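You operate a simulated robot arm through the tools that you are given. There is no shell and no other tool. Be economical: measure what you need, move in short steps, check, and stop when the job is done.

Carry out the task below with a simulated robot arm. There is one attempt and no reset: what you move stays moved.

TASK
Take the silver cleat and put it in the yellow kit tray.

It is judged by the outcome, as a careful person would: the job done as asked, and still so three seconds after it is handed in. It fails if anything else is knocked over, pushed out of place, dropped, spilled or broken.

THE ROBOT
A 7-joint arm with a two-finger parallel gripper, fixed in place. Base frame: the origin is at the foot of the arm, x ahead of it, y to its left, z up; the work surface is at about z = 0. Lengths are in m, angles in rad, forces in N, time in s.
With the tool pointing down near the work surface it reaches from about 0.24 to 0.62 m from the base axis. Its first joint turns from -1.152 to 1.152 rad. Payload 2.6 kg.
Tool frame: the origin (TCP) lies between the finger pads and is the grasp point; the fingertips stand 0.03 m ahead of it; z points along the fingers, y is the line along which they close. The gripper opens to 0.094 m. The fingers are 0.028 m wide and 0.01 m thick; the gripper's body (0.05 by 0.096 m) begins 0.055 m behind the TCP.
Orientation is that of the tool frame in the base frame, as a unit quaternion [w, x, y, z]. With the fingers straight down and closing along the base's y, the tool's x points along the base's -x, its y along +y and its z along -z.

THE INTERFACE
- The arm moves only by the tool move_arm. Its argument "targets" is a list of rows, each an object of numbers (a shift or turn left out is 0, a gripper value left out holds the last): "claw": the opening, from 0 (shut) to 1 (fully open); "x", "y", "z": the shift along the base's x, y, z in units of 25 mm (1.0 is 25 mm); "rx", "ry", "rz": the turn, a rotation vector about the base's x, y, z in units of 4 degrees (1.0 is 4 degrees). In form: [{"claw": .., "x": .., "y": .., "z": .., "rx": .., "ry": .., "rz": ..}, ...]. A call has 1 to 10 rows; each row shifts and turns the commanded pose from where the row before left it. A call with a number of a shift or a turn outside -1 to 1 is refused whole. A row lasts 0.2 s, in which the tool goes at most 0.05 m and 0.15 rad; a call with a longer step from one row to the next is refused whole, and so is a gripper value outside its range. A pose out of reach is approached as far as the arm can. The call stops where the force on the tool passes 40 N (or 10 N more than at its start, if that is more) or the arm is blocked; 0.2 s more then pass. The fingers move at their own pace (about 0.072 m/s each) and stop on an object; they squeeze with about 28 N. The grip force told is the motor's: it shows also when the fingers shut on nothing. Time passes only in rows, and 0.2 s behind the last, so rows that do not move let the fingers close. It gives the time, the measured TCP pose, the force on the tool (base axes), the opening and the grip force at its end, in the units of the frame above (readings bear some noise).
- Cameras (640 x 400 px; columns grow to the right, rows downward): "scene" is fixed at [0.0164, 0.4174, 0.5728]; the picture's right is [-0.92, -0.39, 0.00], its down [-0.19, 0.45, -0.87] and it looks along [0.34, -0.81, -0.49] (base axes); focal length 314 px, centre (320, 200). "wrist" rides on the gripper at [-0.037, 0, -0.058] in the tool frame; the picture's right is [0.00, -1.00, 0.00], its down [0.97, 0.00, -0.24] and it looks along [0.24, 0.00, 0.97] (tool axes); focal length 218 px, centre (320, 200).
- camera(camera): a new picture of that camera. No time passes.
- probe_pixels(camera, pixels): for up to 12 pixels [column, row] of the newest picture of that camera ("zoom" is the newest enlarged one), the place [x, y, z] in the base frame of the surface seen there, good to about 0.003 m. No time passes.
- inspect(camera, box): a new picture of the part [left, top, right, bottom] of that camera's present view, enlarged. No time passes.
- job_done(): hands the job in; it is judged then, once.

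Work in short steps. Measure before you move; look again where a grasp or a placing could have gone wrong, and mend it. You have 60 turns and 20 pictures in all, the two below and enlarged ones among them. Open the gripper and draw the arm clear of the work before you hand the job in, unless the task says otherwise; then end with one line.

The tools are called after "Call:" by a JSON object that holds its "op" and its "data". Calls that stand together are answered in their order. move_arm: Moves the arm, as the interface text tells. Its arguments: {"type":"object","properties":{"targets":{"type":"array"}},"required":["targets"]} The other tools are called the same way: camera (camera) takes a picture; probe_pixels (camera, pixels) gives the place of the surface under pixels of a picture; inspect (camera, box) takes an enlarged picture of a part of a camera's view; job_done () hands the job in.

At the start:

```text
time_s: 0.0
eef_pos: [0.2982, -0.3049, 0.2739]
ee_rot: [0.0, 0.0, 1.0, -0.001]
ft_force: [0.5, -0.1, 0.6]
grip_width: 0.0942
gripper_force: 0.0
```

scene: 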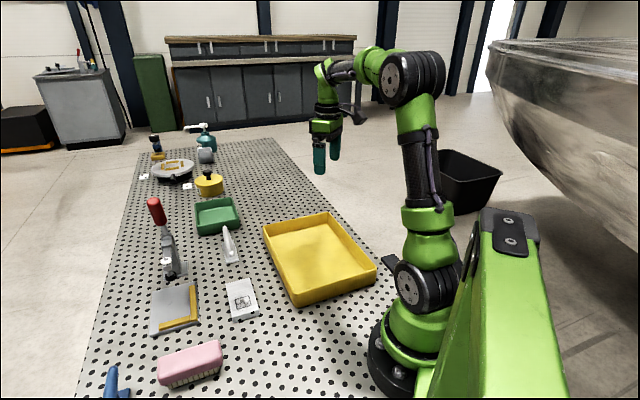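
wrist: 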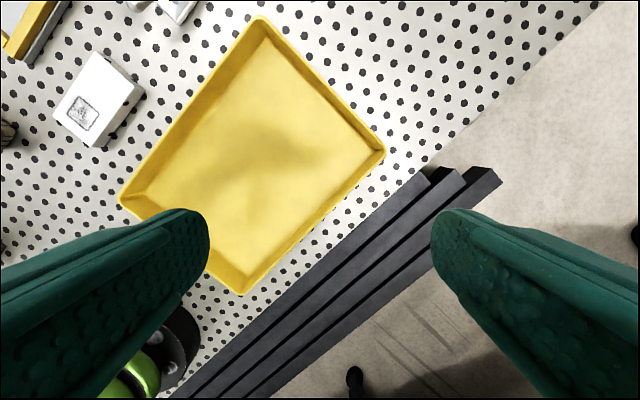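

The silver cleat seems to be the object near scene (229,245); I enlarge that region to check.

Call:
{"op": "inspect", "data": {"camera": "scene", "box": [140, 190, 300, 290]}}

Call:
{"op": "inspect", "data": {"camera": "scene", "box": [120, 120, 280, 220]}}

```text
4.00 times, centred on (220, 240) of scene
```

zoom: 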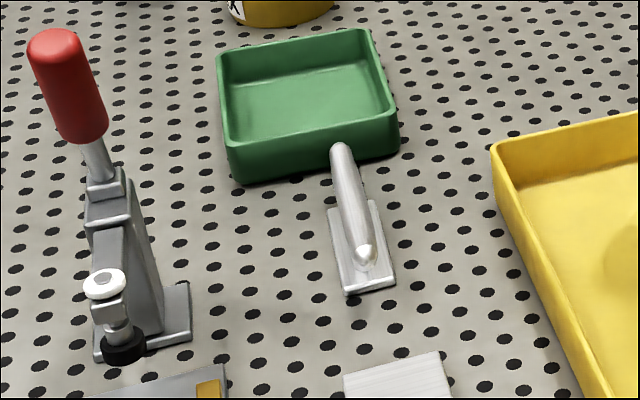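

```text
4.00 times, centred on (200, 170) of scene
```

zoom: 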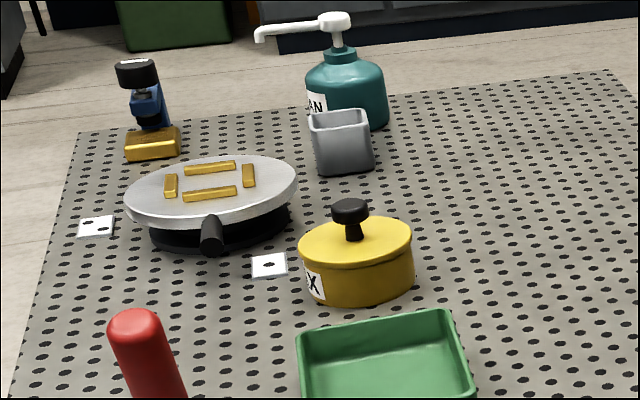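

The cleat is the silver T-horn piece at scene (229,245), just off the green tray. I probe its parts, the two trays and the clamp.

Call:
{"op": "probe_pixels", "data": {"camera": "scene", "pixels": [[225, 228], [231, 253], [228, 240], [227, 262], [238, 260], [223, 244], [233, 242], [217, 233], [239, 225], [310, 260], [264, 226], [293, 300]]}}

Call:
{"op": "probe_pixels", "data": {"camera": "scene", "pixels": [[328, 215], [375, 265], [155, 205], [170, 240], [186, 270], [225, 232], [236, 203], [198, 205], [240, 290], [300, 240], [320, 270], [229, 246]]}}

```text
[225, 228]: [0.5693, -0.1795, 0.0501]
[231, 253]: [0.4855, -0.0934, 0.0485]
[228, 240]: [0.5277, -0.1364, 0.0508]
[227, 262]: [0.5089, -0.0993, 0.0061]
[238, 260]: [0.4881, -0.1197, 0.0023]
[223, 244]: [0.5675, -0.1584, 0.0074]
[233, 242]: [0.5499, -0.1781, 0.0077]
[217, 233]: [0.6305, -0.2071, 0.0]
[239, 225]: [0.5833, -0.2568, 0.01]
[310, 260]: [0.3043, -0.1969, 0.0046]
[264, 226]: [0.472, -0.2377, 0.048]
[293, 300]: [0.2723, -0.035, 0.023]
```

```text
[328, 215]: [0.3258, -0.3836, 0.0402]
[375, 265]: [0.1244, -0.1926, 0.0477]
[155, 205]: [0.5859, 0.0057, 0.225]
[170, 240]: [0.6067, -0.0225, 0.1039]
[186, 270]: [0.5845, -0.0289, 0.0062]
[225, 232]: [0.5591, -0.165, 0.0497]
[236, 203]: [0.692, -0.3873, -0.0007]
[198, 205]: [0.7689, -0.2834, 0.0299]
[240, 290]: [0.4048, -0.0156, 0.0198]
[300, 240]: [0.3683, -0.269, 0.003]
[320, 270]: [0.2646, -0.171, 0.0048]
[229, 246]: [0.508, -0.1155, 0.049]
```

Cleat: horn centre (0.528,-0.137), top z≈0.05, running at about -46°, which is parallel to the yellow tray's long side. I move above it at the present height while turning the tool -45°.

Call:
{"op": "move_arm", "data": {"targets": [{"claw": 0.6, "x": 0.92, "y": 0.672, "rz": -1}, {"x": 0.92, "y": 0.672, "rz": -1}, {"x": 0.92, "y": 0.672, "rz": -1}, {"x": 0.92, "y": 0.672, "rz": -1}, {"x": 0.92, "y": 0.672, "rz": -1}, {"x": 0.92, "y": 0.672, "rz": -1}, {"x": 0.92, "y": 0.672, "rz": -1}, {"x": 0.92, "y": 0.672, "rz": -1}, {"x": 0.92, "y": 0.672, "rz": -1}, {"x": 0.92, "y": 0.672, "rz": -1}]}}

Call:
{"op": "move_arm", "data": {"targets": [{"z": -1, "rz": -0.7}, {"z": -1, "rz": -0.7}, {"z": -1}, {"z": -1}, {"z": -1}, {}]}}

Call:
{"op": "camera", "data": {"camera": "wrist"}}

```text
time_s: 2.2
eef_pos: [0.5286, -0.1368, 0.273]
ee_rot: [0.0, 0.343, 0.939, 0.0]
ft_force: [-0.2, -0.7, 0.7]
grip_width: 0.0565
gripper_force: 0.0
```

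```text
time_s: 3.6
eef_pos: [0.5285, -0.1366, 0.1484]
ee_rot: [0.0, 0.387, 0.922, 0.0]
ft_force: [0.0, 1.1, -0.7]
grip_width: 0.0564
gripper_force: 0.0
```

```text
15 pictures are left
```

wrist: 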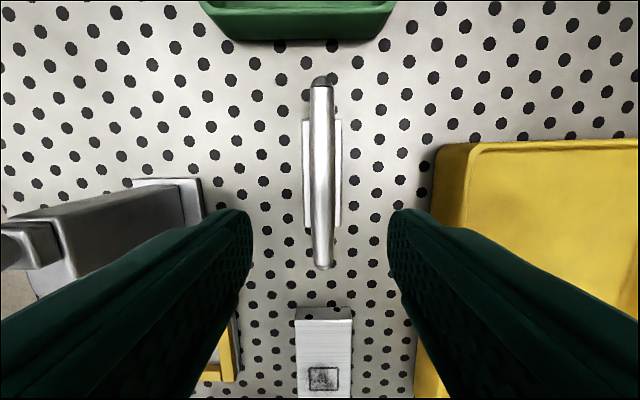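

The horn (320,85)-(323,268) lies centred between the fingers and parallel to them. I probe it and the base for the final height.

Call:
{"op": "probe_pixels", "data": {"camera": "wrist", "pixels": [[320, 95], [323, 260], [321, 175], [305, 175], [340, 175], [338, 130], [306, 220], [313, 175], [331, 175]]}}

```text
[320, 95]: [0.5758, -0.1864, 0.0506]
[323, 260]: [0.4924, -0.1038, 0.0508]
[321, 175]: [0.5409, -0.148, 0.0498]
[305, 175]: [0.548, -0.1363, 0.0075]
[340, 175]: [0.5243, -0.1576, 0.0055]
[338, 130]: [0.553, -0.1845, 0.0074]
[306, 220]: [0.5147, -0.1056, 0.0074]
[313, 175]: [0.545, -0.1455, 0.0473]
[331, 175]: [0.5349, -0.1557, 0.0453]
```

Horn centre is about (0.534,-0.145), base top z≈0.007. I shift by (+0.006,-0.008), go down to z≈0.045 so the tips stay clear above the base, and close.

Call:
{"op": "move_arm", "data": {"targets": [{"x": 0.22, "y": -0.32}, {"z": -1}, {"z": -1}, {"z": -1}, {"z": -0.6}, {"z": -0.53}, {}]}}

Call:
{"op": "move_arm", "data": {"targets": [{"claw": 0}, {}, {}, {}]}}

Call:
{"op": "camera", "data": {"camera": "wrist"}}

```text
time_s: 5.2
eef_pos: [0.5336, -0.1441, 0.0447]
ee_rot: [0.0, 0.387, 0.922, 0.0]
ft_force: [0.1, 0.0, 0.8]
grip_width: 0.0564
gripper_force: 0.0
```

```text
time_s: 6.2
eef_pos: [0.5349, -0.1446, 0.0466]
ee_rot: [0.0, 0.387, 0.922, 0.001]
ft_force: [1.3, -0.6, -0.2]
grip_width: 0.0237
gripper_force: 28.2
```

```text
14 pictures are left
```

wrist: 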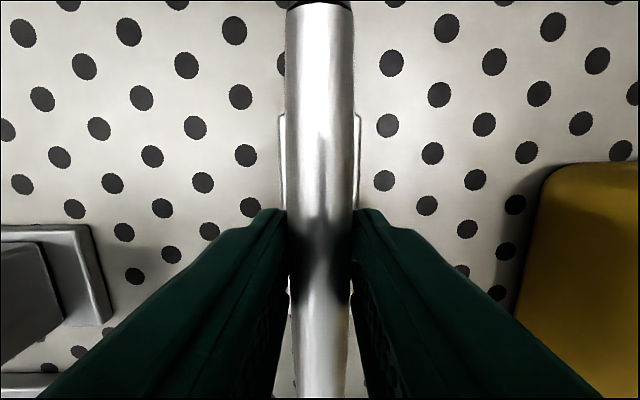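

Fingers hold at 0.0237 m with 28 N. I lift straight up 0.1 m and check for slip.

Call:
{"op": "move_arm", "data": {"targets": [{"z": 0.4}, {"z": 0.6}, {"z": 1}, {"z": 1}, {"z": 1}, {}]}}

Call:
{"op": "inspect", "data": {"camera": "scene", "box": [140, 150, 400, 312]}}

```text
time_s: 7.6
eef_pos: [0.5346, -0.1448, 0.1465]
ee_rot: [0.0, 0.388, 0.922, -0.001]
ft_force: [-0.4, -0.5, -2.1]
grip_width: 0.0234
gripper_force: 28.3
```

```text
2.46 times, centred on (270, 231) of scene
```

zoom: 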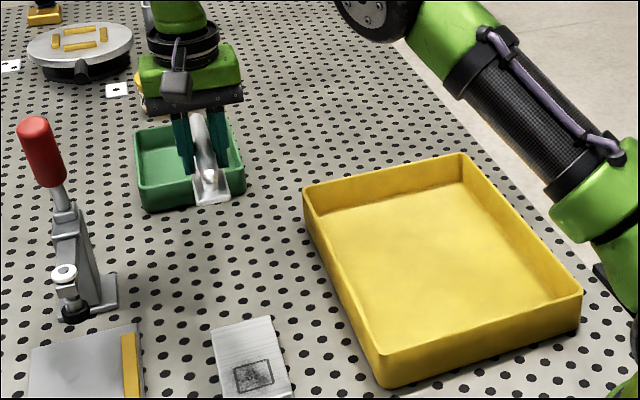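

The cleat is held level. I carry it to the tray centre, about (0.303,-0.213), with its underside at z≈0.10, above the 0.048 rim.

Call:
{"op": "move_arm", "data": {"targets": [{"x": -0.926, "y": -0.273}, {"x": -0.926, "y": -0.273}, {"x": -0.926, "y": -0.273}, {"x": -0.926, "y": -0.273}, {"x": -0.926, "y": -0.273}, {"x": -0.926, "y": -0.273}, {"x": -0.926, "y": -0.273}, {"x": -0.926, "y": -0.273}, {"x": -0.926, "y": -0.273}, {"x": -0.926, "y": -0.273}]}}

Call:
{"op": "camera", "data": {"camera": "scene"}}

Call:
{"op": "camera", "data": {"camera": "wrist"}}

```text
time_s: 9.8
eef_pos: [0.3024, -0.2141, 0.1444]
ee_rot: [-0.001, 0.387, 0.922, -0.001]
ft_force: [-0.6, -0.4, -1.8]
grip_width: 0.0235
gripper_force: 28.1
```

```text
12 pictures are left
```

scene: 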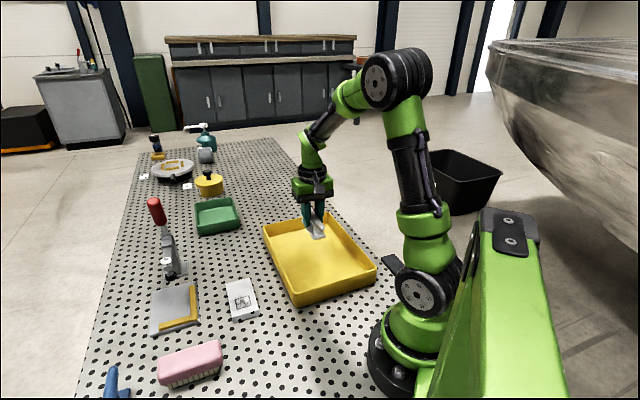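

```text
11 pictures are left
```

wrist: 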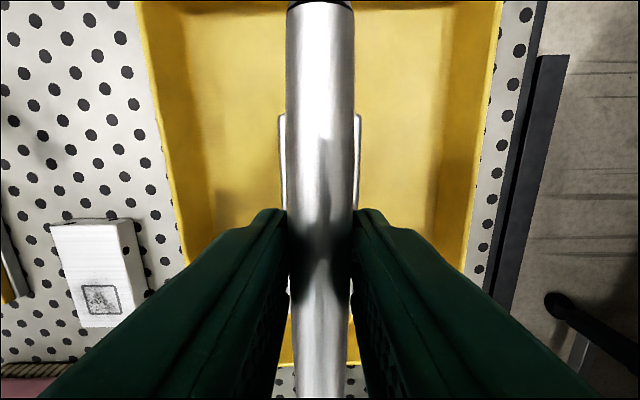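

The cleat is centred across the tray (rims at columns ~150 and ~490) and has not slipped. I lower it to just above the floor, watching the force.

Call:
{"op": "move_arm", "data": {"targets": [{"z": -1}, {"z": -1}, {"z": -1}, {"z": -0.4}, {"z": -0.2}, {}]}}

```text
time_s: 11.2
eef_pos: [0.3015, -0.2116, 0.0541]
ee_rot: [0.0, 0.388, 0.922, 0.0]
ft_force: [-0.3, 0.7, -1.8]
grip_width: 0.0236
gripper_force: 27.6
```

Call:
{"op": "move_arm", "data": {"targets": [{"z": -0.08}, {"z": -0.06}, {}]}}

```text
time_s: 12.0
eef_pos: [0.3021, -0.212, 0.0509]
ee_rot: [0.001, 0.388, 0.922, 0.0]
ft_force: [0.2, 0.7, -1.4]
grip_width: 0.0234
gripper_force: 27.9
```

Not yet in contact, so I inch down a little more.

Call:
{"op": "move_arm", "data": {"targets": [{"z": -0.06}, {"z": -0.06}, {}]}}

```text
time_s: 12.8
eef_pos: [0.3029, -0.2123, 0.0487]
ee_rot: [0.001, 0.388, 0.922, -0.001]
ft_force: [-2.9, 1.5, 20.0]
grip_width: 0.0237
gripper_force: 28.4
```

The force rose to 20 N, so the cleat rests on the tray floor. I ease up 1.5 mm, open partway and rise.

Call:
{"op": "move_arm", "data": {"targets": [{"z": 0.05}, {"claw": 0.55}, {}, {}, {}]}}

Call:
{"op": "move_arm", "data": {"targets": [{"z": 0.5}, {"z": 1}, {"z": 1}, {"z": 1}, {"z": 1}, {"z": 1}, {"z": 1}, {"z": 1}, {}]}}

Call:
{"op": "camera", "data": {"camera": "wrist"}}

Call:
{"op": "camera", "data": {"camera": "scene"}}

```text
time_s: 14.0
eef_pos: [0.302, -0.2123, 0.0491]
ee_rot: [0.0, 0.387, 0.922, 0.0]
ft_force: [0.1, -0.2, -0.1]
grip_width: 0.0517
gripper_force: 0.0
```

```text
time_s: 16.0
eef_pos: [0.3016, -0.2125, 0.2377]
ee_rot: [0.0, 0.388, 0.922, 0.0]
ft_force: [-0.1, -0.8, -0.5]
grip_width: 0.0517
gripper_force: 0.1
```

```text
10 pictures are left
```

wrist: 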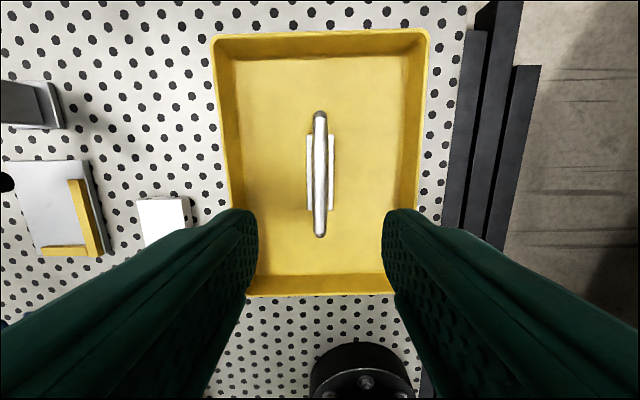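

```text
9 pictures are left
```

scene: 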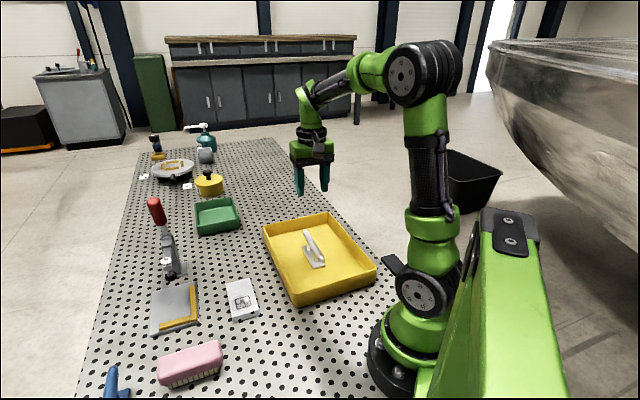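

The cleat stands upright in the yellow tray (scene (313,250)), nothing else has moved, and the gripper is open and clear.

Call:
{"op": "job_done", "data": {}}

```text
The job is handed in.
```

The silver cleat is standing upright in the yellow kit tray, nothing else was moved, and the job is handed in.
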